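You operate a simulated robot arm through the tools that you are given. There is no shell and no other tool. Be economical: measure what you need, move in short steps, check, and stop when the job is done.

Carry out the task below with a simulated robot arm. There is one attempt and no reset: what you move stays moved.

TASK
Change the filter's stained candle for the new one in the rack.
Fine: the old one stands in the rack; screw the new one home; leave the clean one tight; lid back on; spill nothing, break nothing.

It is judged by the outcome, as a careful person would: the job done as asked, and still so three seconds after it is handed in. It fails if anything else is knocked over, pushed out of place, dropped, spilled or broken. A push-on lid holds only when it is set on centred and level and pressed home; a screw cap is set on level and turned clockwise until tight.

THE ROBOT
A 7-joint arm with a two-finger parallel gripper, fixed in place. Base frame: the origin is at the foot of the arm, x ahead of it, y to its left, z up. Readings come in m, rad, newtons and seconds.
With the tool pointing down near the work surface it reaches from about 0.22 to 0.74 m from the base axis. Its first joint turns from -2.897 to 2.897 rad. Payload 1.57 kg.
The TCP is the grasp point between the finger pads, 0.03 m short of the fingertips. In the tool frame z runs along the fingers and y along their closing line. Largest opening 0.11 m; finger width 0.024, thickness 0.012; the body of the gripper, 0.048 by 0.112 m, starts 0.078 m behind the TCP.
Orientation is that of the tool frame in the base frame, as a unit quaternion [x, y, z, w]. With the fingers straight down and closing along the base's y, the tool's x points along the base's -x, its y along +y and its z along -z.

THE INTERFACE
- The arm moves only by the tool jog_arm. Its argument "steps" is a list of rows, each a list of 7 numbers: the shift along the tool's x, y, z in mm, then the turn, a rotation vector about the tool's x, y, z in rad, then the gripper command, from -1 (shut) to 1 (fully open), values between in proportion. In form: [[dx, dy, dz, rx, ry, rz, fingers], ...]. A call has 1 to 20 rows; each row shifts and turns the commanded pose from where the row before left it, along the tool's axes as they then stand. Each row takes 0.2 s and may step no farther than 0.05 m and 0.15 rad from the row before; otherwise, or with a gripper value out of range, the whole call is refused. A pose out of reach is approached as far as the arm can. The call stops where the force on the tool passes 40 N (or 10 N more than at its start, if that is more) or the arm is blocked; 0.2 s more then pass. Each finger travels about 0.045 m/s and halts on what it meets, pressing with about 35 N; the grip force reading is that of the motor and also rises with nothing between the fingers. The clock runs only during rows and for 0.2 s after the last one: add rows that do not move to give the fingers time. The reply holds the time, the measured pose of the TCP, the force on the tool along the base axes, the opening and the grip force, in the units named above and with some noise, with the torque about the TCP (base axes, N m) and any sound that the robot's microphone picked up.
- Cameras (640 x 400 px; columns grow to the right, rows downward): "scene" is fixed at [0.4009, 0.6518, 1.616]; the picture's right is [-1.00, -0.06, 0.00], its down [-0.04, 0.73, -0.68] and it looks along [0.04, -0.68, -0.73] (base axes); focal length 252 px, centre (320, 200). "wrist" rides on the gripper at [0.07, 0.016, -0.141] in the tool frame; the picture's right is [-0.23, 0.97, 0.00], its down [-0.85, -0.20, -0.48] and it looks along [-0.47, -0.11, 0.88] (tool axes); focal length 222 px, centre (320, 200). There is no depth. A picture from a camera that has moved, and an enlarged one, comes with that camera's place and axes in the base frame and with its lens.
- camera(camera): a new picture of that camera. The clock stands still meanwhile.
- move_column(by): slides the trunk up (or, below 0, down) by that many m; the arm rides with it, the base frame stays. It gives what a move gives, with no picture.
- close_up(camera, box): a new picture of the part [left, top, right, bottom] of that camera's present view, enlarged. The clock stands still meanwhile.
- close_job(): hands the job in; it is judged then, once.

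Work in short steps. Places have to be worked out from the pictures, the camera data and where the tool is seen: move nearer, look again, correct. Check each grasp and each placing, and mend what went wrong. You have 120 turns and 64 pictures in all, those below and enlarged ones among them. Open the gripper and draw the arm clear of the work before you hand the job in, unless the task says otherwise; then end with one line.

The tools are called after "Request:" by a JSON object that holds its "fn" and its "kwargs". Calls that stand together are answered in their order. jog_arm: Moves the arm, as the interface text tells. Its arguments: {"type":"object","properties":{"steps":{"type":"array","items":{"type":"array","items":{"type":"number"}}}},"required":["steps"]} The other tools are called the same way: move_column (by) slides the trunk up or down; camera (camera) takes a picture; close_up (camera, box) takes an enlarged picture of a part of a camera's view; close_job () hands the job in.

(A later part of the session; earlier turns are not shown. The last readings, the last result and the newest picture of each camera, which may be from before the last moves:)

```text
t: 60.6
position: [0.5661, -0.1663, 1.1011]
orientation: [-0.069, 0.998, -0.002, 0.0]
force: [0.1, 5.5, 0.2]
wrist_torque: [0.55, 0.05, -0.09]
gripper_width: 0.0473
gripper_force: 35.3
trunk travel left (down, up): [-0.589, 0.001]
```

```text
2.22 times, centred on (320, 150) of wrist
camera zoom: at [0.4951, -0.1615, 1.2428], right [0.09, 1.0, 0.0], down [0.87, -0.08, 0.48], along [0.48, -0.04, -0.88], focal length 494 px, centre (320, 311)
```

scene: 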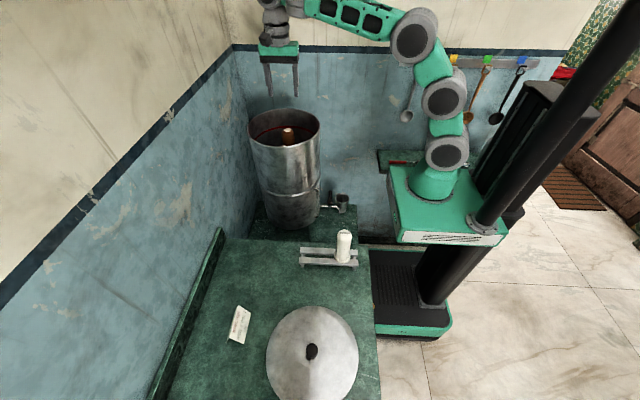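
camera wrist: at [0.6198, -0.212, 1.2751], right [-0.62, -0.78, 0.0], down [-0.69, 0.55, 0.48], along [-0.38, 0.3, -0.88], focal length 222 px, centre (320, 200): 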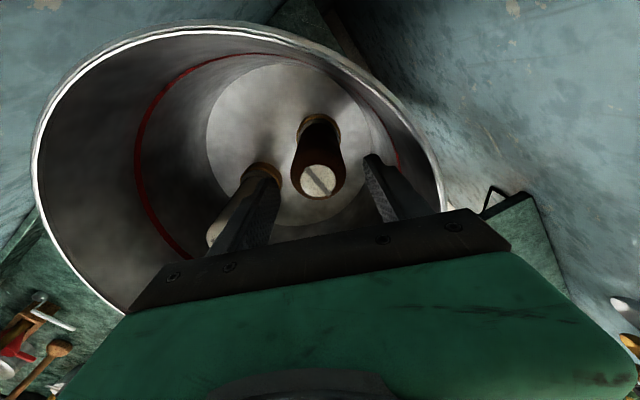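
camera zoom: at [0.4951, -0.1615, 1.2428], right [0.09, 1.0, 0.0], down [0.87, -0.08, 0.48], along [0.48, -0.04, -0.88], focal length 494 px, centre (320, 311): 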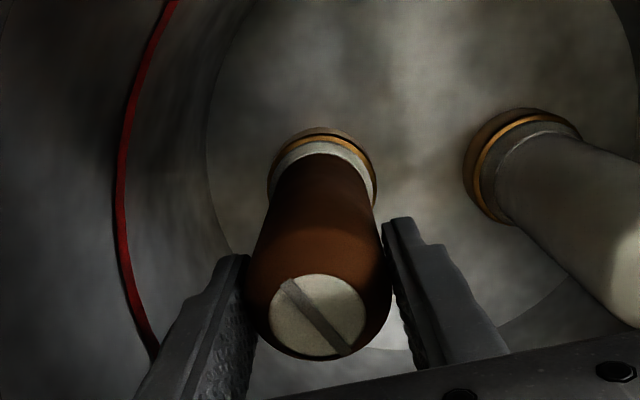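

About 3.7 rad of unscrewing is done, with low forces. I continue another 1.7 rad.

Request:
{"fn": "jog_arm", "kwargs": {"steps": [[0, 1, -0.15, 0, 0, -0.12, -1], [0, 0, -0.15, 0, 0, -0.14, -1], [0, 0, -0.15, 0, 0, -0.14, -1], [0, 0, -0.15, 0, 0, -0.14, -1], [0, 0, -0.15, 0, 0, -0.14, -1], [0, 0, -0.15, 0, 0, -0.14, -1], [0, 0, -0.15, 0, 0, -0.14, -1], [0, 0, -0.15, 0, 0, -0.14, -1], [0, 0, -0.15, 0, 0, -0.14, -1], [0, 0, -0.15, 0, 0, -0.14, -1], [0, 0, -0.15, 0, 0, -0.14, -1], [0, 0, 0, 0, 0, 0, -1]]}}

Request:
{"fn": "close_up", "kwargs": {"camera": "wrist", "box": [180, 60, 460, 240]}}

```text
t: 63.2
position: [0.5654, -0.1658, 1.1028]
orientation: [0.738, -0.675, 0.0, 0.001]
force: [-0.3, 0.4, -0.7]
wrist_torque: [-0.72, 0.37, -0.55]
gripper_width: 0.0461
gripper_force: 35.0
trunk travel left (down, up): [-0.589, 0.001]
```

```text
2.22 times, centred on (320, 150) of wrist
camera zoom: at [0.5555, -0.2381, 1.2441], right [-0.99, 0.14, 0.0], down [0.12, 0.87, 0.48], along [0.07, 0.47, -0.88], focal length 494 px, centre (320, 311)
```

zoom: 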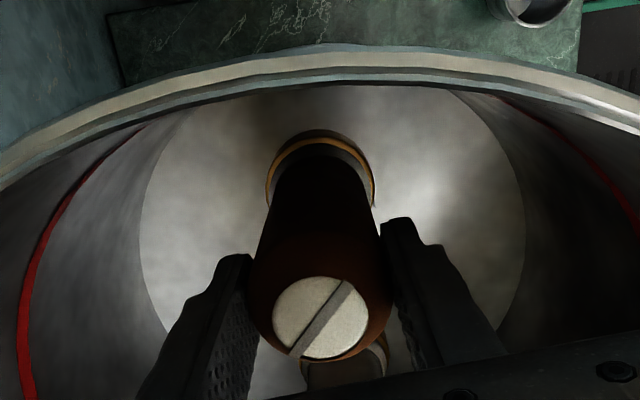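

The slot is now at a different angle in the tool, so the fingers slipped about 80° on the candle against about 0.5 N·m. I test with a gentle 2 mm lift to see whether the candle is free.

Request:
{"fn": "jog_arm", "kwargs": {"steps": [[0, 0, -1, 0, 0, 0, -1], [0, 0, -1, 0, 0, 0, -1], [0, 0, 0, 0, 0, 0, -1]]}}

```text
t: 64.0
position: [0.565, -0.165, 1.1032]
orientation: [0.738, -0.675, -0.002, 0.002]
force: [-6.3, 2.8, -13.8]
wrist_torque: [-0.2, -0.08, -0.58]
gripper_width: 0.0461
gripper_force: 35.1
trunk travel left (down, up): [-0.589, 0.001]
```

It is still held (pulling 14 N). I undo the pull, open and look at the candle freely before regrasping.

Request:
{"fn": "jog_arm", "kwargs": {"steps": [[0, 0, 1, 0, 0, 0, -1], [0, 0, 1, 0, 0, 0, -1], [0, 0, 0, 0, 0, 0, 0.3], [0, 0, 0, 0, 0, 0, 0.3], [0, 0, 0, 0, 0, 0, 0.3], [0, 0, -15, 0, 0, 0, 0.3], [0, 0, -15, 0, 0, 0, 0.3], [0, 0, 0, 0, 0, 0, 0.3]]}}

Request:
{"fn": "close_up", "kwargs": {"camera": "wrist", "box": [180, 40, 460, 220]}}

Request:
{"fn": "close_up", "kwargs": {"camera": "scene", "box": [230, 80, 350, 170]}}

```text
t: 65.8
position: [0.5653, -0.1651, 1.1312]
orientation: [0.737, -0.676, 0.001, 0.002]
force: [0.1, 0.6, 0.6]
wrist_torque: [-0.01, -0.01, 0.02]
gripper_width: 0.0715
gripper_force: 0.2
trunk travel left (down, up): [-0.589, 0.001]
```

```text
2.22 times, centred on (320, 130) of wrist
camera zoom: at [0.5562, -0.2378, 1.2739], right [-0.99, 0.14, 0.0], down [0.12, 0.87, 0.48], along [0.07, 0.47, -0.88], focal length 494 px, centre (320, 356)
```

zoom: 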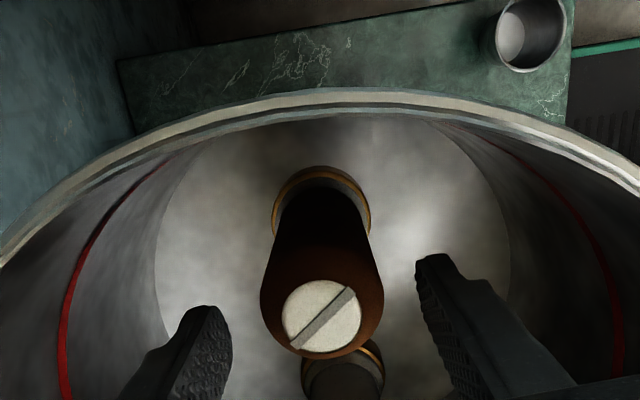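

```text
4.44 times, centred on (290, 125) of scene
camera zoom: at [0.4009, 0.6518, 1.616], right [-1.0, -0.06, 0.0], down [-0.04, 0.73, -0.68], along [0.04, -0.68, -0.73], focal length 1120 px, centre (453, 533)
```

zoom: 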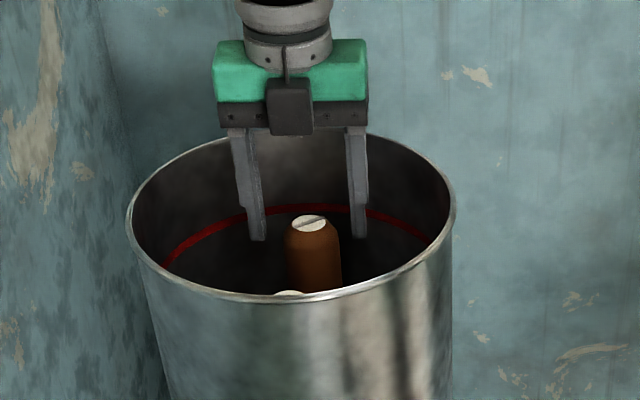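

In the scene view the candle has turned about 214° counter-clockwise in all and then stopped turning. I regrasp slightly lower and feel the torque both ways.

Request:
{"fn": "jog_arm", "kwargs": {"steps": [[0, 0, 12, 0, 0, 0, 0.3], [0, 0, 15, 0, 0, 0, 0.3], [0, 0, 7, 0, 0, 0, 0.3], [0, 0, 0, 0, 0, 0, -1], [0, 0, 0, 0, 0, 0, -1], [0, 0, 0, 0, 0, 0, -1], [0, 0, 0, 0, 0, 0, -1]]}}

Request:
{"fn": "jog_arm", "kwargs": {"steps": [[0, 0, 0, 0, 0, -0.08, -1], [0, 0, 0, 0, 0, -0.08, -1], [0, 0, 0, 0, 0, 0, -1]]}}

Request:
{"fn": "jog_arm", "kwargs": {"steps": [[0, 0, 0, 0, 0, 0.1, -1], [0, 0, 0, 0, 0, 0.1, -1], [0, 0, 0, 0, 0, 0.1, -1], [0, 0, 0, 0, 0, 0, -1]]}}

```text
t: 67.4
position: [0.566, -0.164, 1.096]
orientation: [0.737, -0.675, 0.0, 0.001]
force: [0.4, 0.7, 0.5]
wrist_torque: [-0.03, -0.06, 0.0]
gripper_width: 0.0476
gripper_force: 34.8
trunk travel left (down, up): [-0.589, 0.001]
```

```text
t: 68.2
position: [0.5651, -0.1651, 1.0981]
orientation: [0.789, -0.614, 0.001, 0.001]
force: [-2.3, -0.4, 0.0]
wrist_torque: [-0.47, -0.37, -0.48]
gripper_width: 0.0476
gripper_force: 35.5
trunk travel left (down, up): [-0.589, 0.001]
```

```text
t: 69.2
position: [0.566, -0.1654, 1.0975]
orientation: [-0.687, 0.726, 0.0, -0.001]
force: [-0.3, 0.4, 0.7]
wrist_torque: [-0.01, 0.05, 0.0]
gripper_width: 0.0478
gripper_force: 35.1
trunk travel left (down, up): [-0.589, 0.001]
```

Counter-clockwise is blocked (0.48 N·m) while clockwise is free, so either the thread is left-handed or there is a stop. I turn clockwise and watch torque and axial force.

Request:
{"fn": "jog_arm", "kwargs": {"steps": [[0, 0, 0, 0, 0, 0.12, -1], [0, 0, 0, 0, 0, 0.14, -1], [0, 0, 0, 0, 0, 0.14, -1], [0, 0, 0, 0, 0, 0.14, -1], [0, 0, 0, 0, 0, 0.14, -1], [0, 0, 0, 0, 0, 0.14, -1], [0, 0, 0, 0, 0, 0.14, -1], [0, 0, 0, 0, 0, 0.14, -1], [0, 0, 0, 0, 0, 0.14, -1], [0, 0, 0, 0, 0, 0.14, -1], [0, 0, 0, 0, 0, 0.14, -1], [0, 0, 0, 0, 0, 0.14, -1], [0, 0, 0, 0, 0, 0.14, -1], [0, 0, 0, 0, 0, 0.14, -1], [0, 0, 0, 0, 0, 0.14, -1], [0, 0, 0, 0, 0, 0.14, -1], [0, 0, 0, 0, 0, 0.14, -1], [0, 0, 0, 0, 0, 0.14, -1], [0, 0, 0, 0, 0, 0, -1]]}}

Request:
{"fn": "jog_arm", "kwargs": {"steps": [[0, 0, 0, 0, 0, 0.12, -1], [0, 0, 0, 0, 0, 0.14, -1], [0, 0, 0, 0, 0, 0.14, -1], [0, 0, 0, 0, 0, 0.14, -1], [0, 0, 0, 0, 0, 0.14, -1], [0, 0, 0, 0, 0, 0.14, -1], [0, 0, 0, 0, 0, 0.14, -1], [0, 0, 0, 0, 0, 0.14, -1], [0, 0, 0, 0, 0, 0, -1]]}}

```text
t: 73.2
position: [0.5651, -0.1657, 1.0968]
orientation: [0.473, 0.881, -0.001, -0.001]
force: [-7.3, 2.9, -16.3]
wrist_torque: [0.31, 0.27, -0.02]
gripper_width: 0.0476
gripper_force: 34.6
trunk travel left (down, up): [-0.589, 0.001]
```

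```text
t: 75.2
position: [0.5641, -0.1655, 1.0981]
orientation: [0.864, 0.504, -0.001, -0.001]
force: [-13.1, 0.7, -15.4]
wrist_torque: [0.2, 0.37, -0.01]
gripper_width: 0.0475
gripper_force: 34.6
trunk travel left (down, up): [-0.589, 0.001]
```

The tool is now being pulled down (-16 N), as if a right-handed candle were screwing in. I measure the candle height and slot with tight close-ups of the scene.

Request:
{"fn": "close_up", "kwargs": {"camera": "scene", "box": [275, 115, 315, 140]}}

Request:
{"fn": "close_up", "kwargs": {"camera": "wrist", "box": [180, 60, 460, 240]}}

```text
16.00 times, centred on (295, 128) of scene
camera zoom: at [0.4009, 0.6518, 1.616], right [-1.0, -0.06, 0.0], down [-0.04, 0.73, -0.68], along [0.04, -0.68, -0.73], focal length 4034 px, centre (720, 1360)
```

zoom: 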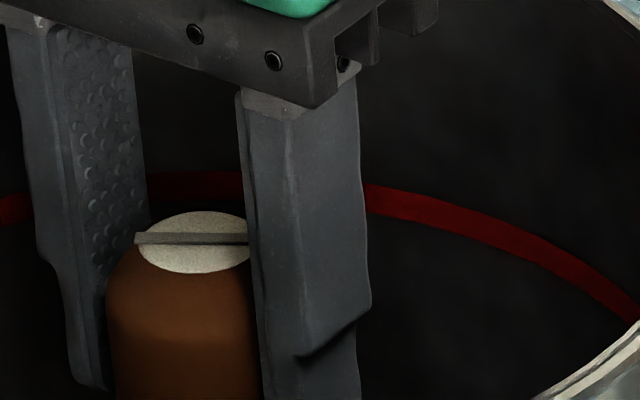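

```text
2.22 times, centred on (320, 150) of wrist
camera zoom: at [0.6142, -0.1146, 1.2392], right [0.74, -0.68, 0.0], down [-0.59, -0.65, 0.48], along [-0.33, -0.35, -0.88], focal length 494 px, centre (320, 311)
```

zoom: 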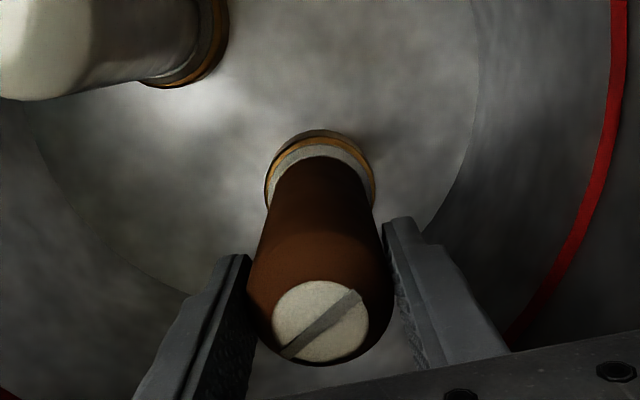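

The slot is back at its original direction and the height is about the same. I relieve the axial pull and continue clockwise 1.4 rad to see whether it tightens.

Request:
{"fn": "jog_arm", "kwargs": {"steps": [[0, 0, 2, 0, 0, 0, -1], [0, 0, 0, 0, 0, 0.12, -1], [0, 0, 0, 0, 0, 0.14, -1], [0, 0, 0, 0, 0, 0.14, -1], [0, 0, 0, 0, 0, 0.14, -1], [0, 0, 0, 0, 0, 0, -1]]}}

Request:
{"fn": "jog_arm", "kwargs": {"steps": [[0, 0, 0, 0, 0, 0.12, -1], [0, 0, 0, 0, 0, 0.14, -1], [0, 0, 0, 0, 0, 0.14, -1], [0, 0, 0, 0, 0, 0.14, -1], [0, 0, 0, 0, 0, 0.14, -1], [0, 0, 0, 0, 0, 0, -1]]}}

Request:
{"fn": "close_up", "kwargs": {"camera": "scene", "box": [275, 115, 315, 140]}}

```text
t: 76.6
position: [0.5653, -0.1646, 1.0971]
orientation: [0.966, 0.257, 0.001, 0.003]
force: [-5.7, 7.6, 4.3]
wrist_torque: [0.38, -0.03, 0.41]
gripper_width: 0.0477
gripper_force: 35.1
trunk travel left (down, up): [-0.589, 0.001]
```

```text
t: 78.0
position: [0.5657, -0.1654, 1.0965]
orientation: [0.997, -0.081, 0.0, 0.001]
force: [-0.2, 0.1, 2.2]
wrist_torque: [-0.03, -0.1, 0.26]
gripper_width: 0.0464
gripper_force: 34.7
trunk travel left (down, up): [-0.589, 0.001]
```

```text
16.00 times, centred on (295, 128) of scene
camera zoom: at [0.4009, 0.6518, 1.616], right [-1.0, -0.06, 0.0], down [-0.04, 0.73, -0.68], along [0.04, -0.68, -0.73], focal length 4034 px, centre (720, 1360)
```

zoom: 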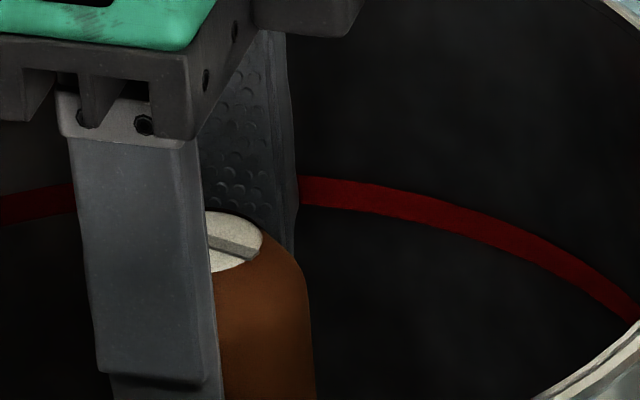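

Clockwise it tightens just past its original position, so the thread is right-handed and about 0.65 turn back came free. I regrip centred, turn back counter-clockwise while following ~3 mm/turn of rise, and read the forces partway.

Request:
{"fn": "jog_arm", "kwargs": {"steps": [[0, 0, 0, 0, 0, 0, 0.1], [0, 0, 0, 0, 0, 0, 0.1], [0, 0, 0, 0, 0, 0, -1], [0, 0, 0, 0, 0, 0, -1], [0, 0, 0, 0, 0, 0, -1], [0, 0, -0.05, 0, 0, -0.12, -1], [0, 0, -0.07, 0, 0, -0.14, -1], [0, 0, -0.07, 0, 0, -0.14, -1], [0, 0, -0.07, 0, 0, -0.14, -1], [0, 0, -0.07, 0, 0, -0.14, -1], [0, 0, -0.07, 0, 0, -0.14, -1], [0, 0, -0.07, 0, 0, -0.14, -1], [0, 0, -0.07, 0, 0, -0.14, -1], [0, 0, 0, 0, 0, 0, -1]]}}

Request:
{"fn": "jog_arm", "kwargs": {"steps": [[0, 0, -0.05, 0, 0, -0.12, -1], [0, 0, -0.07, 0, 0, -0.14, -1], [0, 0, -0.07, 0, 0, -0.14, -1], [0, 0, -0.07, 0, 0, -0.14, -1], [0, 0, -0.07, 0, 0, -0.14, -1], [0, 0, -0.07, 0, 0, -0.14, -1], [0, 0, -0.07, 0, 0, -0.14, -1], [0, 0, -0.07, 0, 0, -0.14, -1], [0, 0, -0.07, 0, 0, -0.14, -1], [0, 0, -0.07, 0, 0, -0.14, -1], [0, 0, -0.07, 0, 0, -0.14, -1], [0, 0, -0.07, 0, 0, -0.14, -1], [0, 0, -0.07, 0, 0, -0.14, -1], [0, 0, -0.07, 0, 0, -0.14, -1], [0, 0, -0.07, 0, 0, -0.14, -1], [0, 0, 0, 0, 0, 0, -1]]}}

```text
t: 81.0
position: [0.5655, -0.1644, 1.0955]
orientation: [0.891, 0.455, -0.001, 0.002]
force: [-3.7, 5.2, -3.0]
wrist_torque: [0.31, 0.09, -0.01]
gripper_width: 0.0463
gripper_force: 35.3
trunk travel left (down, up): [-0.589, 0.001]
```

```text
t: 84.4
position: [0.5651, -0.1653, 1.0977]
orientation: [0.06, 0.998, -0.001, -0.001]
force: [-12.7, 4.9, -19.7]
wrist_torque: [0.16, 0.49, -0.03]
gripper_width: 0.0463
gripper_force: 34.4
trunk travel left (down, up): [-0.589, 0.001]
```

Side and axial loads have built up again from arm drift. I relieve them and turn on to the stop.

Request:
{"fn": "jog_arm", "kwargs": {"steps": [[2, 0.5, 1.5, 0, 0, 0, -1], [0, 0, 0, 0, 0, -0.12, -1], [0, 0, 0, 0, 0, -0.14, -1], [0, 0, 0, 0, 0, -0.14, -1], [0, 0, 0, 0, 0, 0, -1]]}}

Request:
{"fn": "jog_arm", "kwargs": {"steps": [[0, 0, 0, 0, 0, -0.12, -1], [0, 0, 0, 0, 0, -0.14, -1], [0, 0, 0, 0, 0, -0.14, -1], [0, 0, 0, 0, 0, 0, -1]]}}

Request:
{"fn": "jog_arm", "kwargs": {"steps": [[0, 0, 0, 0, 0, -0.12, -1], [0, 0, 0, 0, 0, -0.14, -1], [0, 0, 0, 0, 0, -0.14, -1], [0, 0, 0, 0, 0, 0, -1]]}}

```text
t: 85.6
position: [0.564, -0.1643, 1.0976]
orientation: [-0.139, 0.99, -0.001, 0.001]
force: [0.5, 0.2, 0.1]
wrist_torque: [-0.01, -0.12, 0.01]
gripper_width: 0.0463
gripper_force: 34.7
trunk travel left (down, up): [-0.589, 0.001]
```

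```text
t: 86.6
position: [0.564, -0.1654, 1.0973]
orientation: [-0.333, 0.943, -0.001, 0.001]
force: [1.5, -1.4, 5.1]
wrist_torque: [-0.1, -0.37, -0.05]
gripper_width: 0.046
gripper_force: 34.7
trunk travel left (down, up): [-0.589, 0.001]
```

```text
t: 87.6
position: [0.5651, -0.1651, 1.0972]
orientation: [-0.514, 0.858, -0.001, 0.0]
force: [10.2, -6.7, 8.2]
wrist_torque: [-0.27, -0.38, -0.45]
gripper_width: 0.0463
gripper_force: 34.6
trunk travel left (down, up): [-0.589, 0.001]
```

Now the candle pushes up (+8 N) with torque -0.45. I rise 1.5 mm and turn a little more, then feel.

Request:
{"fn": "jog_arm", "kwargs": {"steps": [[-1, 1, -1.5, 0, 0, 0, -1], [0, 0, -0.5, 0, 0, -0.1, -1], [0, 0, -0.5, 0, 0, -0.1, -1], [0, 0, -0.5, 0, 0, -0.1, -1], [0, 0, 0, 0, 0, 0, -1]]}}

Request:
{"fn": "close_up", "kwargs": {"camera": "scene", "box": [275, 115, 315, 140]}}

Request:
{"fn": "close_up", "kwargs": {"camera": "wrist", "box": [250, 100, 390, 190]}}

```text
t: 88.8
position: [0.564, -0.1634, 1.0977]
orientation: [-0.636, 0.772, 0.0, -0.002]
force: [13.2, -7.2, -3.6]
wrist_torque: [-0.07, -0.46, -0.42]
gripper_width: 0.0475
gripper_force: 35.4
trunk travel left (down, up): [-0.589, 0.001]
```

```text
16.00 times, centred on (295, 128) of scene
camera zoom: at [0.4009, 0.6518, 1.616], right [-1.0, -0.06, 0.0], down [-0.04, 0.73, -0.68], along [0.04, -0.68, -0.73], focal length 4034 px, centre (720, 1360)
```

zoom: 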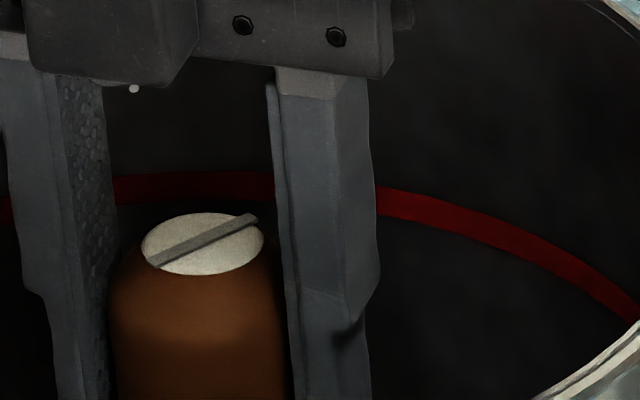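

```text
4.44 times, centred on (320, 145) of wrist
camera zoom: at [0.5367, -0.2306, 1.2403], right [-0.91, 0.41, 0.0], down [0.36, 0.8, 0.48], along [0.19, 0.44, -0.88], focal length 987 px, centre (320, 444)
```

zoom: 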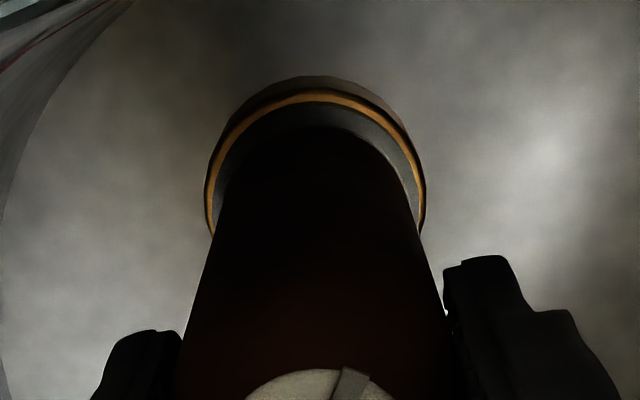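

At this stop the height hasn't changed noticeably. I regrip without twist, then pull straight up progressively to see if it is now free to lift.

Request:
{"fn": "jog_arm", "kwargs": {"steps": [[0, 0, 2, 0, 0, 0, 0.1], [0, 0, 0, 0, 0, 0, 0.1], [0, 0, 0, 0, 0, 0, -1], [0, 0, 0, 0, 0, 0, -1], [0, 0, 0, 0, 0, 0, -1], [0, 0, 0, 0, 0, 0, -1]]}}

Request:
{"fn": "jog_arm", "kwargs": {"steps": [[0, 0, -1, 0, 0, 0, -1], [0, 0, -1, 0, 0, 0, -1], [0, 0, -1, 0, 0, 0, -1], [0, 0, 0, 0, 0, 0, -1]]}}

Request:
{"fn": "jog_arm", "kwargs": {"steps": [[0, 0, -1, 0, 0, 0, -1], [0, 0, -1, 0, 0, 0, -1], [0, 0, 0, 0, 0, 0, -1]]}}

```text
t: 90.2
position: [0.5638, -0.163, 1.098]
orientation: [-0.636, 0.772, 0.0, -0.001]
force: [6.9, 0.0, 1.9]
wrist_torque: [0.0, -0.54, 0.04]
gripper_width: 0.047
gripper_force: 35.0
trunk travel left (down, up): [-0.589, 0.001]
```

```text
t: 91.2
position: [0.5637, -0.1635, 1.0981]
orientation: [-0.635, 0.772, 0.001, -0.002]
force: [6.0, -1.5, -10.6]
wrist_torque: [-0.1, -0.56, -0.08]
gripper_width: 0.0468
gripper_force: 34.7
trunk travel left (down, up): [-0.589, 0.001]
```

```text
t: 92.0
position: [0.5641, -0.163, 1.1022]
orientation: [-0.636, 0.772, 0.001, -0.001]
force: [1.1, 2.4, -6.2]
wrist_torque: [0.45, 0.06, -0.01]
gripper_width: 0.0466
gripper_force: 34.9
trunk travel left (down, up): [-0.589, 0.001]
```

Force dropped from -10.6 to -6 while rising; either it slipped or the candle moved. I look.

Request:
{"fn": "close_up", "kwargs": {"camera": "scene", "box": [275, 115, 315, 140]}}

```text
16.00 times, centred on (295, 128) of scene
camera zoom: at [0.4009, 0.6518, 1.616], right [-1.0, -0.06, 0.0], down [-0.04, 0.73, -0.68], along [0.04, -0.68, -0.73], focal length 4034 px, centre (720, 1360)
```

zoom: 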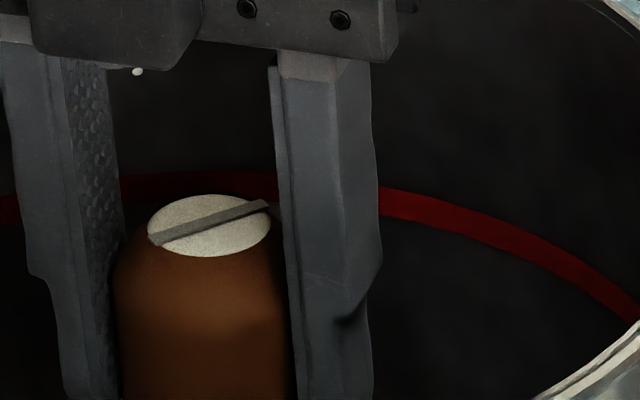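

The candle itself rose about 5 mm: it is out of its thread, weighing about 6 N. I lift on gently.

Request:
{"fn": "jog_arm", "kwargs": {"steps": [[0, 0, -3, 0, 0, 0, -1], [0, 0, -5, 0, 0, 0, -1], [0, 0, -8, 0, 0, 0, -1], [0, 0, -10, 0, 0, 0, -1], [0, 0, -10, 0, 0, 0, -1], [0, 0, 0, 0, 0, 0, -1]]}}

Request:
{"fn": "close_up", "kwargs": {"camera": "scene", "box": [230, 80, 350, 170]}}

```text
t: 93.4
position: [0.565, -0.1633, 1.1387]
orientation: [-0.636, 0.772, 0.0, -0.001]
force: [-0.2, -0.2, -2.3]
wrist_torque: [0.01, 0.02, 0.01]
gripper_width: 0.0465
gripper_force: 34.9
trunk travel left (down, up): [-0.589, 0.001]
```

```text
4.44 times, centred on (290, 125) of scene
camera zoom: at [0.4009, 0.6518, 1.616], right [-1.0, -0.06, 0.0], down [-0.04, 0.73, -0.68], along [0.04, -0.68, -0.73], focal length 1120 px, centre (453, 533)
```

zoom: 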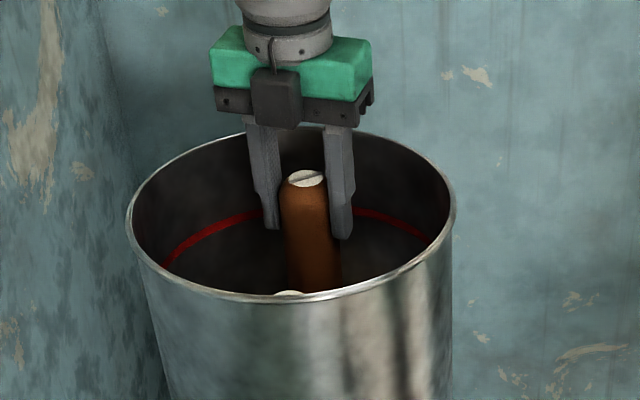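

It is out and light (2.3 N). I lift it clear of the rim.

Request:
{"fn": "jog_arm", "kwargs": {"steps": [[0, 0, -10, 0, 0, 0, -1], [0, 0, -18, 0, 0, 0, -1], [0, 0, -20, 0, 0, 0, -1], [0, 0, -20, 0, 0, 0, -1], [0, 0, -20, 0, 0, 0, -1], [0, 0, -20, 0, 0, 0, -1], [0, 0, -20, 0, 0, 0, -1], [0, 0, -20, 0, 0, 0, -1], [0, 0, -15, 0, 0, 0, -1], [0, 0, -7, 0, 0, 0, -1], [0, 0, 0, 0, 0, 0, -1]]}}

Request:
{"fn": "close_up", "kwargs": {"camera": "scene", "box": [230, 40, 350, 150]}}

```text
t: 95.8
position: [0.5646, -0.1631, 1.3081]
orientation: [-0.636, 0.772, 0.0, -0.001]
force: [-0.1, 0.4, -2.2]
wrist_torque: [0.01, -0.02, 0.0]
gripper_width: 0.046
gripper_force: 34.5
trunk travel left (down, up): [-0.589, 0.001]
```

```text
3.64 times, centred on (290, 95) of scene
camera zoom: at [0.4009, 0.6518, 1.616], right [-1.0, -0.06, 0.0], down [-0.04, 0.73, -0.68], along [0.04, -0.68, -0.73], focal length 917 px, centre (429, 582)
```

zoom: 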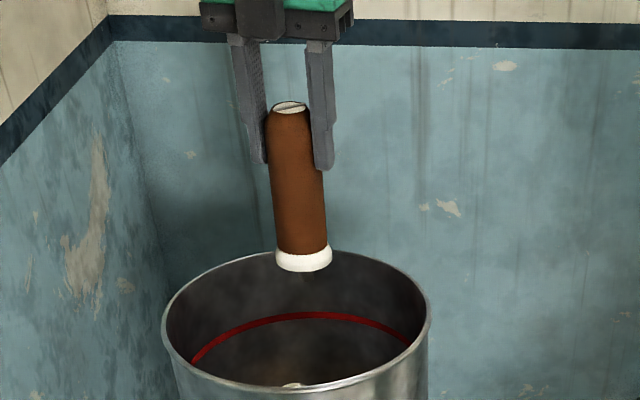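

The candle is whole and its base sits about 15 mm above the rim. I raise a little more and turn the tool back so the fingers close along y.

Request:
{"fn": "jog_arm", "kwargs": {"steps": [[0, 0, -8, 0, 0, 0, -1], [0, 0, -8, 0, 0, 0.08, -1], [0, 0, 0, 0, 0, 0.13, -1], [0, 0, 0, 0, 0, 0.13, -1], [0, 0, 0, 0, 0, 0.13, -1], [0, 0, 0, 0, 0, 0.13, -1], [0, 0, 0, 0, 0, 0.13, -1], [0, 0, 0, 0, 0, 0.13, -1], [0, 0, 0, 0, 0, 0.13, -1], [0, 0, 0, 0, 0, 0.13, -1], [0, 0, 0, 0, 0, 0.13, -1], [0, 0, 0, 0, 0, 0.13, -1], [0, 0, 0, 0, 0, 0, -1]]}}

Request:
{"fn": "close_up", "kwargs": {"camera": "scene", "box": [290, 220, 370, 275]}}

```text
t: 98.6
position: [0.5656, -0.1626, 1.3256]
orientation: [0.002, 1.0, -0.001, -0.001]
force: [0.6, 0.5, -2.1]
wrist_torque: [0.01, -0.01, -0.02]
gripper_width: 0.0464
gripper_force: 35.1
trunk travel left (down, up): [-0.589, 0.001]
```

```text
7.27 times, centred on (330, 248) of scene
camera zoom: at [0.4009, 0.6518, 1.616], right [-1.0, -0.06, 0.0], down [-0.04, 0.73, -0.68], along [0.04, -0.68, -0.73], focal length 1833 px, centre (247, -146)
```

zoom: 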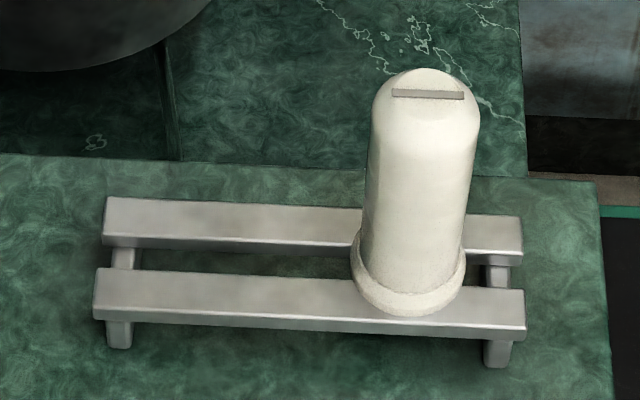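

The rack rails lie along x, with the free place about 0.09 m beyond the new candle, at x≈0.445 and y≈0.198. I carry the old candle there, staying high.

Request:
{"fn": "jog_arm", "kwargs": {"steps": [[3, 8, 0, 0, 0, 0, -1], [6, 18, 0, 0, 0, 0, -1], [9, 26, 0, 0, 0, 0, -1], [10, 30, 0, 0, 0, 0, -1], [10, 30, 0, 0, 0, 0, -1], [10, 30, 0, 0, 0, 0, -1], [10, 30, 0, 0, 0, 0, -1], [10, 30, 0, 0, 0, 0, -1], [10, 30, 0, 0, 0, 0, -1], [10, 30, 0, 0, 0, 0, -1], [10, 30, 0, 0, 0, 0, -1], [10, 30, 0, 0, 0, 0, -1], [8, 22, 0, 0, 0, 0, -1], [4, 12, 10, 0, 0, 0, -1], [0, 4, 20, 0, 0, 0, -1], [0, 0, 30, 0, 0, 0, -1], [0, 0, 30, 0, 0, 0, -1], [0, 0, 30, 0, 0, 0, -1], [0, 0, 15, 0, 0, 0, -1], [0, 0, 0, 0, 0, 0, -1]]}}

Request:
{"fn": "camera", "kwargs": {"camera": "wrist"}}

Request:
{"fn": "close_up", "kwargs": {"camera": "scene", "box": [260, 180, 380, 280]}}

```text
t: 102.8
position: [0.4458, 0.1992, 1.1895]
orientation: [0.0, 1.0, -0.001, 0.0]
force: [0.0, 0.4, -1.5]
wrist_torque: [0.02, 0.03, 0.0]
gripper_width: 0.046
gripper_force: 34.5
trunk travel left (down, up): [-0.589, 0.001]
```

```text
21 pictures are left
camera wrist: at [0.376, 0.2131, 1.3309], right [0.23, 0.97, 0.0], down [0.85, -0.2, 0.48], along [0.47, -0.11, -0.88], focal length 222 px, centre (320, 200)
```

wrist: 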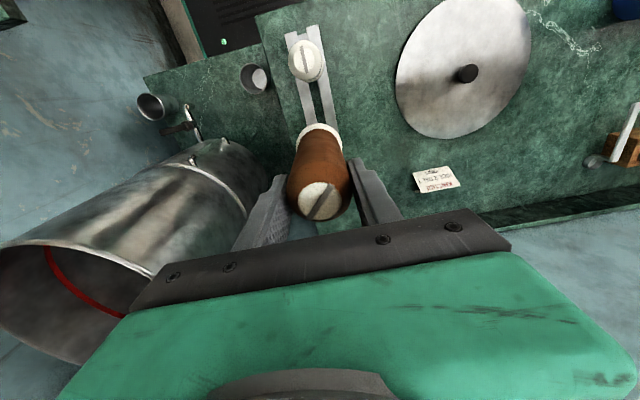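

```text
4.00 times, centred on (320, 230) of scene
camera zoom: at [0.4009, 0.6518, 1.616], right [-1.0, -0.06, 0.0], down [-0.04, 0.73, -0.68], along [0.04, -0.68, -0.73], focal length 1008 px, centre (320, 80)
```

zoom: 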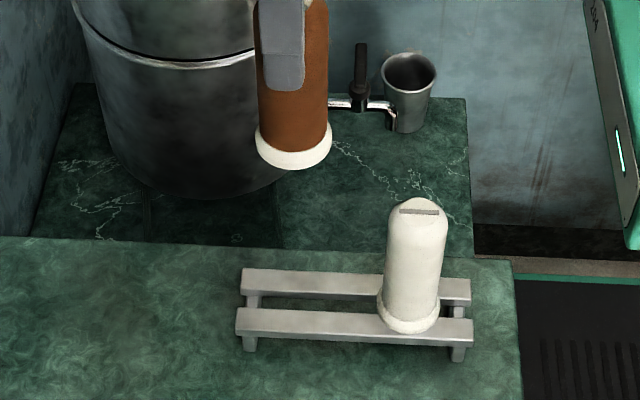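

The new candle's axis is at about (0.353, 0.200), and my x≈0.446, y≈0.199 suits the free place. I lower with the trunk to just above the rack.

Request:
{"fn": "move_column", "kwargs": {"by": -0.19}}

Request:
{"fn": "close_up", "kwargs": {"camera": "scene", "box": [290, 215, 370, 275]}}

```text
t: 104.9
position: [0.4447, 0.1996, 1.0011]
orientation: [0.002, 1.0, 0.0, 0.0]
force: [0.2, 0.5, -0.2]
wrist_torque: [0.01, 0.0, 0.02]
gripper_width: 0.0462
gripper_force: 35.2
trunk travel left (down, up): [-0.399, 0.191]
```

```text
6.67 times, centred on (330, 245) of scene
camera zoom: at [0.4009, 0.6518, 1.616], right [-1.0, -0.06, 0.0], down [-0.04, 0.73, -0.68], along [0.04, -0.68, -0.73], focal length 1681 px, centre (253, -100)
```

zoom: 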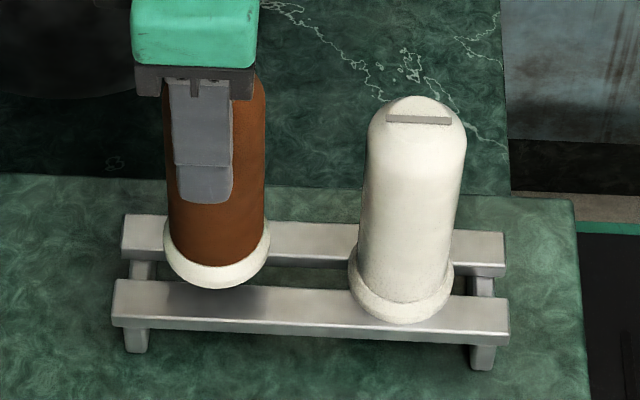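

About 24 mm still to go. I lower in small steps, watching the force.

Request:
{"fn": "move_column", "kwargs": {"by": -0.01}}

Request:
{"fn": "move_column", "kwargs": {"by": -0.008}}

Request:
{"fn": "move_column", "kwargs": {"by": -0.004}}

```text
t: 105.5
position: [0.4464, 0.1992, 0.9928]
orientation: [0.001, 1.0, 0.001, 0.003]
force: [2.5, 3.2, 31.8]
wrist_torque: [0.11, -0.22, 0.02]
gripper_width: 0.0474
gripper_force: 34.9
trunk travel left (down, up): [-0.389, 0.201]
```

```text
t: 106.0
position: [0.443, 0.198, 0.9808]
orientation: [0.001, 1.0, -0.001, 0.0]
force: [1.3, 2.4, 28.2]
wrist_torque: [0.1, -0.05, 0.0]
gripper_width: 0.0474
gripper_force: 34.8
trunk travel left (down, up): [-0.381, 0.209]
```

```text
t: 106.6
position: [0.444, 0.1983, 0.9785]
orientation: [0.001, 1.0, -0.001, 0.002]
force: [0.4, 3.6, 29.1]
wrist_torque: [0.16, -0.02, -0.01]
gripper_width: 0.0477
gripper_force: 35.5
trunk travel left (down, up): [-0.377, 0.213]
```

It touched early (about 30 N) and slid in the grip, so the stem may be on a rail. I ease up and look.

Request:
{"fn": "move_column", "kwargs": {"by": 0.006}}

Request:
{"fn": "close_up", "kwargs": {"camera": "scene", "box": [300, 225, 370, 275]}}

Request:
{"fn": "camera", "kwargs": {"camera": "wrist"}}

```text
t: 107.1
position: [0.4448, 0.1977, 0.9798]
orientation: [0.001, 1.0, -0.003, -0.004]
force: [1.1, 0.0, -2.3]
wrist_torque: [0.0, 0.0, 0.0]
gripper_width: 0.0473
gripper_force: 35.0
trunk travel left (down, up): [-0.383, 0.207]
```

```text
8.00 times, centred on (335, 250) of scene
camera zoom: at [0.4009, 0.6518, 1.616], right [-1.0, -0.06, 0.0], down [-0.04, 0.73, -0.68], along [0.04, -0.68, -0.73], focal length 2017 px, centre (200, -200)
```

zoom: 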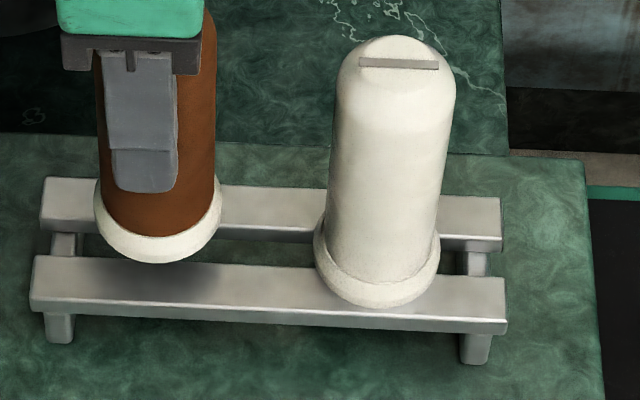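

```text
17 pictures are left
camera wrist: at [0.3764, 0.2131, 1.1217], right [0.23, 0.97, -0.01], down [0.86, -0.2, 0.47], along [0.46, -0.12, -0.88], focal length 222 px, centre (320, 200)
```

wrist: 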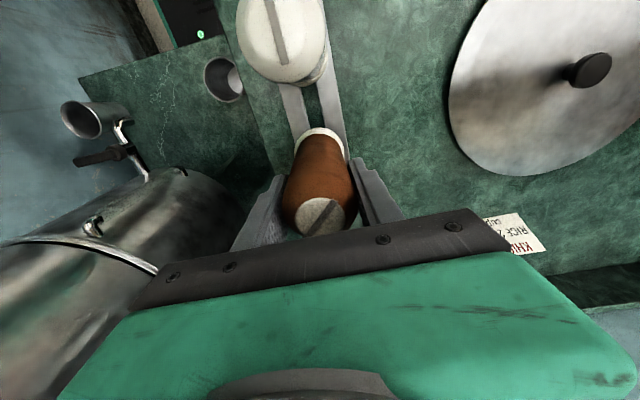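

The old candle's top is about 20 mm higher than the new one's, so its stem stood on the rear rail, and my y seems about 4 mm short. I lift 4 mm, shift +4 mm in y and lower again.

Request:
{"fn": "move_column", "kwargs": {"by": 0.004}}

Request:
{"fn": "jog_arm", "kwargs": {"steps": [[0, 2, 0, 0, -0.008, 0, -1], [0, 2, 0, -0.006, 0, 0, -1], [0, 0, 0, 0, 0, 0, -1]]}}

Request:
{"fn": "move_column", "kwargs": {"by": -0.007}}

```text
t: 107.7
position: [0.4451, 0.1989, 0.9868]
orientation: [0.002, 1.0, -0.002, -0.001]
force: [-0.2, -0.4, -2.7]
wrist_torque: [0.0, 0.0, 0.02]
gripper_width: 0.0474
gripper_force: 35.5
trunk travel left (down, up): [-0.387, 0.203]
```

```text
t: 108.5
position: [0.4459, 0.2024, 0.9867]
orientation: [0.001, 1.0, 0.002, 0.003]
force: [0.0, 1.1, -3.6]
wrist_torque: [0.01, -0.02, 0.0]
gripper_width: 0.0475
gripper_force: 34.6
trunk travel left (down, up): [-0.387, 0.203]
```

```text
t: 109.0
position: [0.4469, 0.203, 0.9807]
orientation: [0.001, 1.0, 0.001, 0.004]
force: [-0.7, 0.0, -1.6]
wrist_torque: [0.05, -0.01, -0.04]
gripper_width: 0.0477
gripper_force: 34.8
trunk travel left (down, up): [-0.38, 0.21]
```

No contact yet; I lower further.

Request:
{"fn": "move_column", "kwargs": {"by": -0.007}}

Request:
{"fn": "move_column", "kwargs": {"by": -0.006}}

```text
t: 109.6
position: [0.4453, 0.2022, 0.9786]
orientation: [0.001, 1.0, 0.004, 0.008]
force: [-4.6, -2.5, 28.1]
wrist_torque: [-0.07, 0.47, 0.01]
gripper_width: 0.0475
gripper_force: 34.9
trunk travel left (down, up): [-0.373, 0.217]
```

```text
t: 110.1
position: [0.4454, 0.2017, 0.9694]
orientation: [0.003, 1.0, 0.003, 0.006]
force: [2.7, -2.6, 30.1]
wrist_torque: [-0.14, -0.25, 0.01]
gripper_width: 0.0482
gripper_force: 34.6
trunk travel left (down, up): [-0.367, 0.223]
```

It contacts again at the same height. I ease off and look closely at the base from the wrist camera.

Request:
{"fn": "move_column", "kwargs": {"by": 0.007}}

Request:
{"fn": "close_up", "kwargs": {"camera": "wrist", "box": [220, 20, 420, 220]}}

Request:
{"fn": "close_up", "kwargs": {"camera": "scene", "box": [300, 235, 350, 270]}}

```text
t: 110.7
position: [0.4445, 0.2023, 0.971]
orientation: [0.002, 1.0, 0.0, 0.0]
force: [-0.6, -0.4, -2.4]
wrist_torque: [0.0, 0.02, 0.0]
gripper_width: 0.0482
gripper_force: 35.1
trunk travel left (down, up): [-0.374, 0.216]
```

```text
2.00 times, centred on (320, 120) of wrist
camera zoom: at [0.3752, 0.2169, 1.1128], right [0.23, 0.97, 0.0], down [0.85, -0.2, 0.48], along [0.47, -0.11, -0.88], focal length 444 px, centre (320, 360)
```

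zoom: 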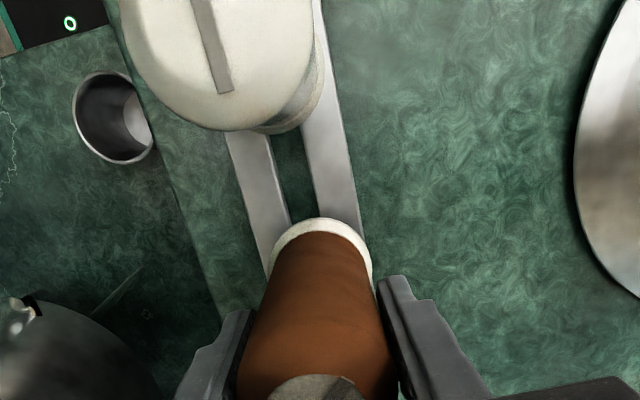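

```text
11.43 times, centred on (325, 252) of scene
camera zoom: at [0.4009, 0.6518, 1.616], right [-1.0, -0.06, 0.0], down [-0.04, 0.73, -0.68], along [0.04, -0.68, -0.73], focal length 2881 px, centre (263, -400)
```

zoom: 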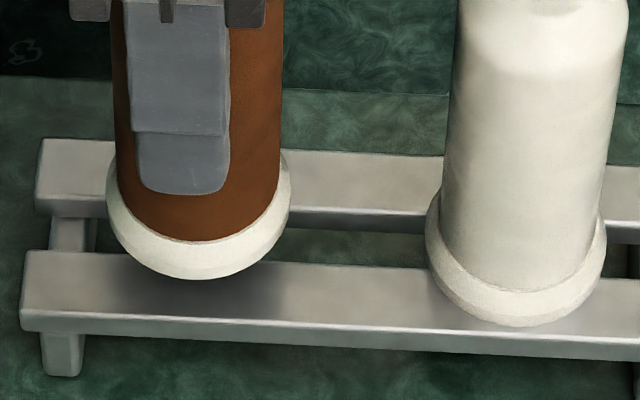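

Torques say the first try touched the rear rail and the second the front rail, so the right y lies midway, about 0.200. I shift -2 mm and lower gently.

Request:
{"fn": "jog_arm", "kwargs": {"steps": [[0, -1, 0, 0, 0, 0, -1], [0, -1, 0, 0, 0, 0, -1], [0, 0, 0, 0, 0, 0, -1]]}}

Request:
{"fn": "move_column", "kwargs": {"by": -0.006}}

Request:
{"fn": "move_column", "kwargs": {"by": -0.004}}

```text
t: 111.5
position: [0.4457, 0.2, 0.975]
orientation: [0.001, 1.0, 0.002, 0.004]
force: [0.2, 0.0, -2.3]
wrist_torque: [0.03, 0.02, -0.02]
gripper_width: 0.0479
gripper_force: 35.0
trunk travel left (down, up): [-0.374, 0.216]
```

```text
t: 112.0
position: [0.4449, 0.2015, 0.9701]
orientation: [0.0, 1.0, 0.003, 0.004]
force: [-1.5, 0.4, 3.5]
wrist_torque: [-0.01, 0.06, 0.02]
gripper_width: 0.0479
gripper_force: 35.1
trunk travel left (down, up): [-0.368, 0.222]
```

```text
t: 112.6
position: [0.4431, 0.2007, 0.9693]
orientation: [0.001, 1.0, 0.005, 0.008]
force: [-2.1, -3.1, 31.2]
wrist_torque: [-0.12, 0.32, 0.03]
gripper_width: 0.048
gripper_force: 34.8
trunk travel left (down, up): [-0.364, 0.226]
```

Still the front rail. I lift, shift -1.3 mm more and retry.

Request:
{"fn": "move_column", "kwargs": {"by": 0.006}}

Request:
{"fn": "jog_arm", "kwargs": {"steps": [[0, -1.3, 0, 0, 0, 0, -1], [0, 0, 0, 0, 0, 0, -1]]}}

Request:
{"fn": "move_column", "kwargs": {"by": -0.006}}

Request:
{"fn": "move_column", "kwargs": {"by": -0.003}}

```text
t: 113.1
position: [0.4451, 0.2005, 0.9694]
orientation: [0.001, 1.0, 0.001, 0.003]
force: [4.2, 0.8, 8.5]
wrist_torque: [0.1, -0.44, -0.05]
gripper_width: 0.0482
gripper_force: 35.2
trunk travel left (down, up): [-0.37, 0.22]
```

```text
t: 113.7
position: [0.4438, 0.1993, 0.9691]
orientation: [0.0, 1.0, 0.001, 0.002]
force: [0.0, 1.6, 2.3]
wrist_torque: [0.23, 0.0, -0.01]
gripper_width: 0.0484
gripper_force: 34.7
trunk travel left (down, up): [-0.37, 0.22]
```

```text
t: 114.3
position: [0.4438, 0.1984, 0.9691]
orientation: [0.001, 1.0, 0.005, 0.007]
force: [-3.5, -4.3, 30.5]
wrist_torque: [-0.11, 0.47, 0.04]
gripper_width: 0.0483
gripper_force: 35.2
trunk travel left (down, up): [-0.364, 0.226]
```

```text
t: 114.8
position: [0.445, 0.199, 0.9636]
orientation: [0.001, 1.0, 0.003, 0.005]
force: [3.0, -5.5, 28.9]
wrist_torque: [-0.21, -0.3, -0.04]
gripper_width: 0.0484
gripper_force: 34.6
trunk travel left (down, up): [-0.361, 0.229]
```

I use a light-contact search: ease to roughly 10 N and slide slowly in -y, watching for the vertical force to drop.

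Request:
{"fn": "move_column", "kwargs": {"by": 0.004}}

Request:
{"fn": "jog_arm", "kwargs": {"steps": [[0, -0.5, 0, 0, 0, 0, -1], [0, -0.5, 0, 0, 0, 0, -1], [0, 0, 0, 0, 0, 0, -1]]}}

Request:
{"fn": "jog_arm", "kwargs": {"steps": [[0, -0.5, 0, 0, 0, 0, -1], [0, -0.5, 0, 0, 0, 0, -1], [0, 0, 0, 0, 0, 0, -1]]}}

Request:
{"fn": "jog_arm", "kwargs": {"steps": [[0, -0.5, 0, 0, 0, 0, -1], [0, -0.5, 0, 0, 0, 0, -1], [0, 0, 0, 0, 0, 0, -1]]}}

```text
t: 115.3
position: [0.4432, 0.1998, 0.9636]
orientation: [0.0, 1.0, 0.0, 0.002]
force: [3.9, -1.0, 6.0]
wrist_torque: [0.03, -0.29, -0.02]
gripper_width: 0.0485
gripper_force: 35.4
trunk travel left (down, up): [-0.365, 0.225]
```

```text
t: 116.1
position: [0.4443, 0.1989, 0.9648]
orientation: [0.0, 1.0, 0.002, 0.003]
force: [0.4, 0.3, -2.4]
wrist_torque: [0.02, 0.01, -0.02]
gripper_width: 0.0484
gripper_force: 34.9
trunk travel left (down, up): [-0.365, 0.225]
```

```text
t: 116.9
position: [0.4447, 0.1979, 0.9653]
orientation: [0.0, 1.0, 0.001, 0.003]
force: [0.1, -0.6, -1.8]
wrist_torque: [0.01, 0.01, -0.01]
gripper_width: 0.0483
gripper_force: 34.3
trunk travel left (down, up): [-0.365, 0.225]
```

```text
t: 117.7
position: [0.4453, 0.1967, 0.9653]
orientation: [0.001, 1.0, 0.001, 0.004]
force: [-0.5, -0.7, -1.2]
wrist_torque: [0.02, 0.0, 0.02]
gripper_width: 0.0483
gripper_force: 34.5
trunk travel left (down, up): [-0.365, 0.225]
```

Contact was lost; at y≈0.197 I lower 3 mm at a time.

Request:
{"fn": "move_column", "kwargs": {"by": -0.003}}

Request:
{"fn": "move_column", "kwargs": {"by": -0.003}}

Request:
{"fn": "close_up", "kwargs": {"camera": "scene", "box": [300, 235, 350, 270]}}

```text
t: 118.2
position: [0.4451, 0.1968, 0.9637]
orientation: [0.0, 1.0, 0.003, 0.003]
force: [-0.3, 0.0, 4.4]
wrist_torque: [-0.12, 0.1, -0.03]
gripper_width: 0.0483
gripper_force: 35.4
trunk travel left (down, up): [-0.362, 0.228]
```

```text
t: 118.8
position: [0.4436, 0.1967, 0.9625]
orientation: [0.001, 1.0, 0.003, 0.007]
force: [-2.5, 1.0, 25.3]
wrist_torque: [-0.07, 0.23, 0.01]
gripper_width: 0.0485
gripper_force: 34.8
trunk travel left (down, up): [-0.359, 0.231]
```

```text
11.43 times, centred on (325, 252) of scene
camera zoom: at [0.4009, 0.6518, 1.616], right [-1.0, -0.06, 0.0], down [-0.04, 0.73, -0.68], along [0.04, -0.68, -0.73], focal length 2881 px, centre (263, -400)
```

zoom: 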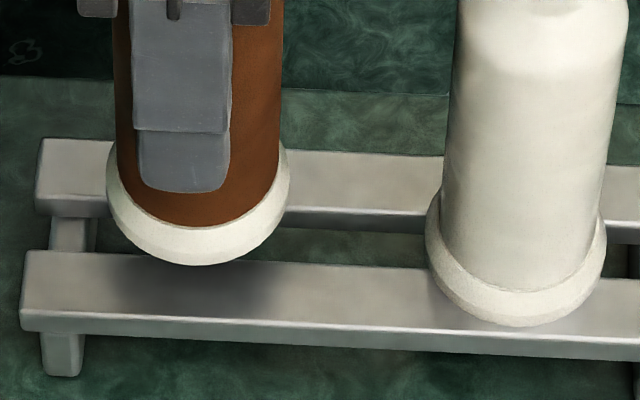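

Re-measuring from the close wrist view puts the new candle at y≈0.1965 and the gap centre possibly even lower, so I've been too far in +y. I lift, go to y≈0.193 and lower.

Request:
{"fn": "move_column", "kwargs": {"by": 0.007}}

Request:
{"fn": "jog_arm", "kwargs": {"steps": [[0, -2, 0, 0, 0, 0, -1], [0, -2, 0, 0, 0, 0, -1], [0, 0, 0, 0, 0, 0, -1]]}}

Request:
{"fn": "move_column", "kwargs": {"by": -0.007}}

Request:
{"fn": "move_column", "kwargs": {"by": -0.003}}

```text
t: 119.3
position: [0.4457, 0.1959, 0.9635]
orientation: [0.001, 1.0, 0.0, 0.0]
force: [-0.3, 0.4, -2.1]
wrist_torque: [0.01, 0.01, 0.01]
gripper_width: 0.0482
gripper_force: 34.9
trunk travel left (down, up): [-0.366, 0.224]
```

```text
t: 120.1
position: [0.4458, 0.1917, 0.9661]
orientation: [0.001, 1.0, 0.001, 0.003]
force: [-0.2, -0.5, -1.4]
wrist_torque: [0.01, 0.03, -0.01]
gripper_width: 0.0483
gripper_force: 34.6
trunk travel left (down, up): [-0.366, 0.224]
```

```text
t: 120.7
position: [0.4453, 0.1919, 0.9626]
orientation: [0.001, 1.0, 0.004, 0.007]
force: [-2.0, -1.1, 22.3]
wrist_torque: [-0.27, 0.43, -0.03]
gripper_width: 0.0485
gripper_force: 34.7
trunk travel left (down, up): [-0.359, 0.231]
```

```text
t: 121.2
position: [0.4438, 0.1935, 0.9592]
orientation: [0.001, 1.0, 0.003, 0.006]
force: [2.4, 2.8, 31.2]
wrist_torque: [0.18, -0.19, 0.01]
gripper_width: 0.0491
gripper_force: 35.0
trunk travel left (down, up): [-0.356, 0.234]
```

Now it is the rear rail. All tries bracket the gap at y≈0.1985. I lift, go to about 0.1972, touch lightly and slide in +y in fine steps.

Request:
{"fn": "move_column", "kwargs": {"by": 0.008}}

Request:
{"fn": "jog_arm", "kwargs": {"steps": [[0, 2.5, 0, 0, 0, 0, -1], [0, 2.5, 0, 0, 0, 0, -1], [0, 0, 0, 0, 0, 0, -1], [0, 0, 0, 0, 0, 0, -1]]}}

Request:
{"fn": "move_column", "kwargs": {"by": -0.006}}

```text
t: 121.8
position: [0.4444, 0.1907, 0.9619]
orientation: [0.002, 1.0, 0.001, 0.001]
force: [-0.3, 0.8, -2.0]
wrist_torque: [0.02, 0.01, -0.02]
gripper_width: 0.0481
gripper_force: 35.2
trunk travel left (down, up): [-0.364, 0.226]
```

```text
t: 122.8
position: [0.4433, 0.198, 0.9628]
orientation: [0.001, 1.0, 0.002, 0.004]
force: [-0.7, -0.1, -2.7]
wrist_torque: [-0.01, -0.01, -0.02]
gripper_width: 0.0489
gripper_force: 35.0
trunk travel left (down, up): [-0.364, 0.226]
```

```text
t: 123.3
position: [0.4439, 0.1966, 0.9584]
orientation: [0.001, 1.0, 0.002, 0.006]
force: [-1.0, 0.2, 8.2]
wrist_torque: [-0.1, 0.13, -0.04]
gripper_width: 0.049
gripper_force: 34.5
trunk travel left (down, up): [-0.358, 0.232]
```

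Light contact at 8 N. I slide in +y by 0.5 mm steps.

Request:
{"fn": "jog_arm", "kwargs": {"steps": [[0, 0.5, 0, 0, 0, 0, -1], [0, 0.5, 0, 0, 0, 0, -1], [0, 0, 0, 0, 0, 0, -1]]}}

Request:
{"fn": "jog_arm", "kwargs": {"steps": [[0, 0.5, 0.3, 0, 0, 0, -1], [0, 0.5, 0, 0, 0, 0, -1], [0, 0, 0, 0, 0, 0, -1]]}}

Request:
{"fn": "jog_arm", "kwargs": {"steps": [[0, 0.5, 0.3, 0, 0, 0, -1], [0, 0.5, 0, 0, 0, 0, -1], [0, 0, 0, 0, 0, 0, -1]]}}

Request:
{"fn": "jog_arm", "kwargs": {"steps": [[0, 0.5, 0.3, 0, 0, 0, -1], [0, 0.5, 0, 0, 0, 0, -1], [0, 0, 0, 0, 0, 0, -1]]}}

```text
t: 124.1
position: [0.4438, 0.1977, 0.96]
orientation: [0.0, 1.0, 0.002, 0.005]
force: [-1.3, -1.3, 19.9]
wrist_torque: [-0.38, 0.12, 0.01]
gripper_width: 0.0486
gripper_force: 34.8
trunk travel left (down, up): [-0.358, 0.232]
```

```text
t: 124.9
position: [0.4444, 0.1991, 0.9585]
orientation: [0.001, 1.0, 0.002, 0.005]
force: [4.0, -1.3, 20.5]
wrist_torque: [-0.43, -0.35, 0.02]
gripper_width: 0.0488
gripper_force: 34.3
trunk travel left (down, up): [-0.358, 0.232]
```

```text
t: 125.7
position: [0.4431, 0.1995, 0.9593]
orientation: [0.001, 1.0, 0.003, 0.004]
force: [4.4, -8.4, 23.6]
wrist_torque: [-1.11, -0.51, 0.08]
gripper_width: 0.0488
gripper_force: 34.8
trunk travel left (down, up): [-0.358, 0.232]
```

```text
t: 126.5
position: [0.4436, 0.2001, 0.9567]
orientation: [0.001, 1.0, 0.002, 0.004]
force: [-1.1, -8.5, 31.0]
wrist_torque: [-1.13, 0.12, 0.01]
gripper_width: 0.049
gripper_force: 35.0
trunk travel left (down, up): [-0.358, 0.232]
```

A lateral stop (-8.5 N) appeared around y≈0.1995, so the stem may now be in the gap. I check by picture.

Request:
{"fn": "close_up", "kwargs": {"camera": "scene", "box": [300, 235, 350, 270]}}

```text
11.43 times, centred on (325, 252) of scene
camera zoom: at [0.4009, 0.6518, 1.616], right [-1.0, -0.06, 0.0], down [-0.04, 0.73, -0.68], along [0.04, -0.68, -0.73], focal length 2881 px, centre (263, -400)
```

zoom: 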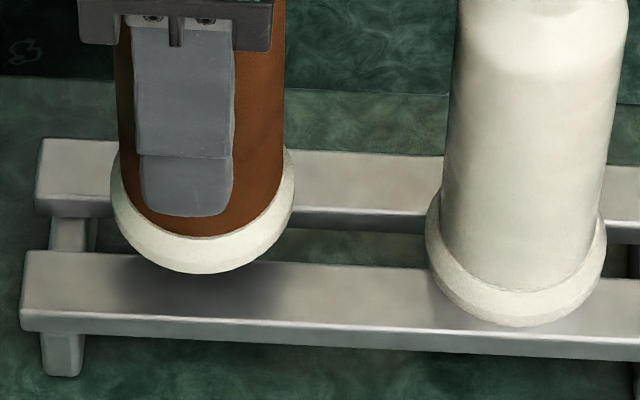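

It is still on top, and the torque now says rear-rail contact with the candle lagging by tilt. I keep dragging in +y with moderate pressure until it drops.

Request:
{"fn": "jog_arm", "kwargs": {"steps": [[0, 0.5, -0.8, 0, 0, 0, -1], [0, 0.5, 0, 0, 0, 0, -1], [0, 0, 0, 0, 0, 0, -1]]}}

Request:
{"fn": "jog_arm", "kwargs": {"steps": [[0, 0.5, 0, 0, 0, 0, -1], [0, 0.5, 0, 0, 0, 0, -1], [0, 0, 0, 0, 0, 0, -1]]}}

Request:
{"fn": "jog_arm", "kwargs": {"steps": [[0, 0.5, 0, 0, 0, 0, -1], [0, 0.5, 0, 0, 0, 0, -1], [0, 0, 0, 0, 0, 0, -1]]}}

Request:
{"fn": "jog_arm", "kwargs": {"steps": [[0, 0.5, 0, 0, 0, 0, -1], [0, 0.5, 0, 0, 0, 0, -1], [0, 0, 0, 0, 0, 0, -1]]}}

```text
t: 127.3
position: [0.4424, 0.2019, 0.951]
orientation: [0.0, 1.0, -0.001, -0.003]
force: [-3.8, -6.7, -11.6]
wrist_torque: [-0.55, 0.25, 0.03]
gripper_width: 0.0489
gripper_force: 35.5
trunk travel left (down, up): [-0.358, 0.232]
```

```text
t: 128.1
position: [0.4447, 0.2009, 0.9576]
orientation: [0.002, 1.0, 0.003, 0.004]
force: [0.3, -23.1, -3.3]
wrist_torque: [-2.22, -0.05, 0.01]
gripper_width: 0.0493
gripper_force: 35.1
trunk travel left (down, up): [-0.358, 0.232]
```

```text
t: 128.9
position: [0.445, 0.2035, 0.9579]
orientation: [0.001, 1.0, 0.004, 0.004]
force: [1.3, -32.1, 4.4]
wrist_torque: [-2.99, -0.15, 0.04]
gripper_width: 0.0501
gripper_force: 35.1
trunk travel left (down, up): [-0.358, 0.232]
```

```text
t: 129.7
position: [0.4444, 0.2032, 0.9574]
orientation: [0.001, 1.0, 0.004, 0.003]
force: [1.4, -31.3, 7.7]
wrist_torque: [-3.06, -0.06, 0.01]
gripper_width: 0.0506
gripper_force: 35.0
trunk travel left (down, up): [-0.358, 0.232]
```

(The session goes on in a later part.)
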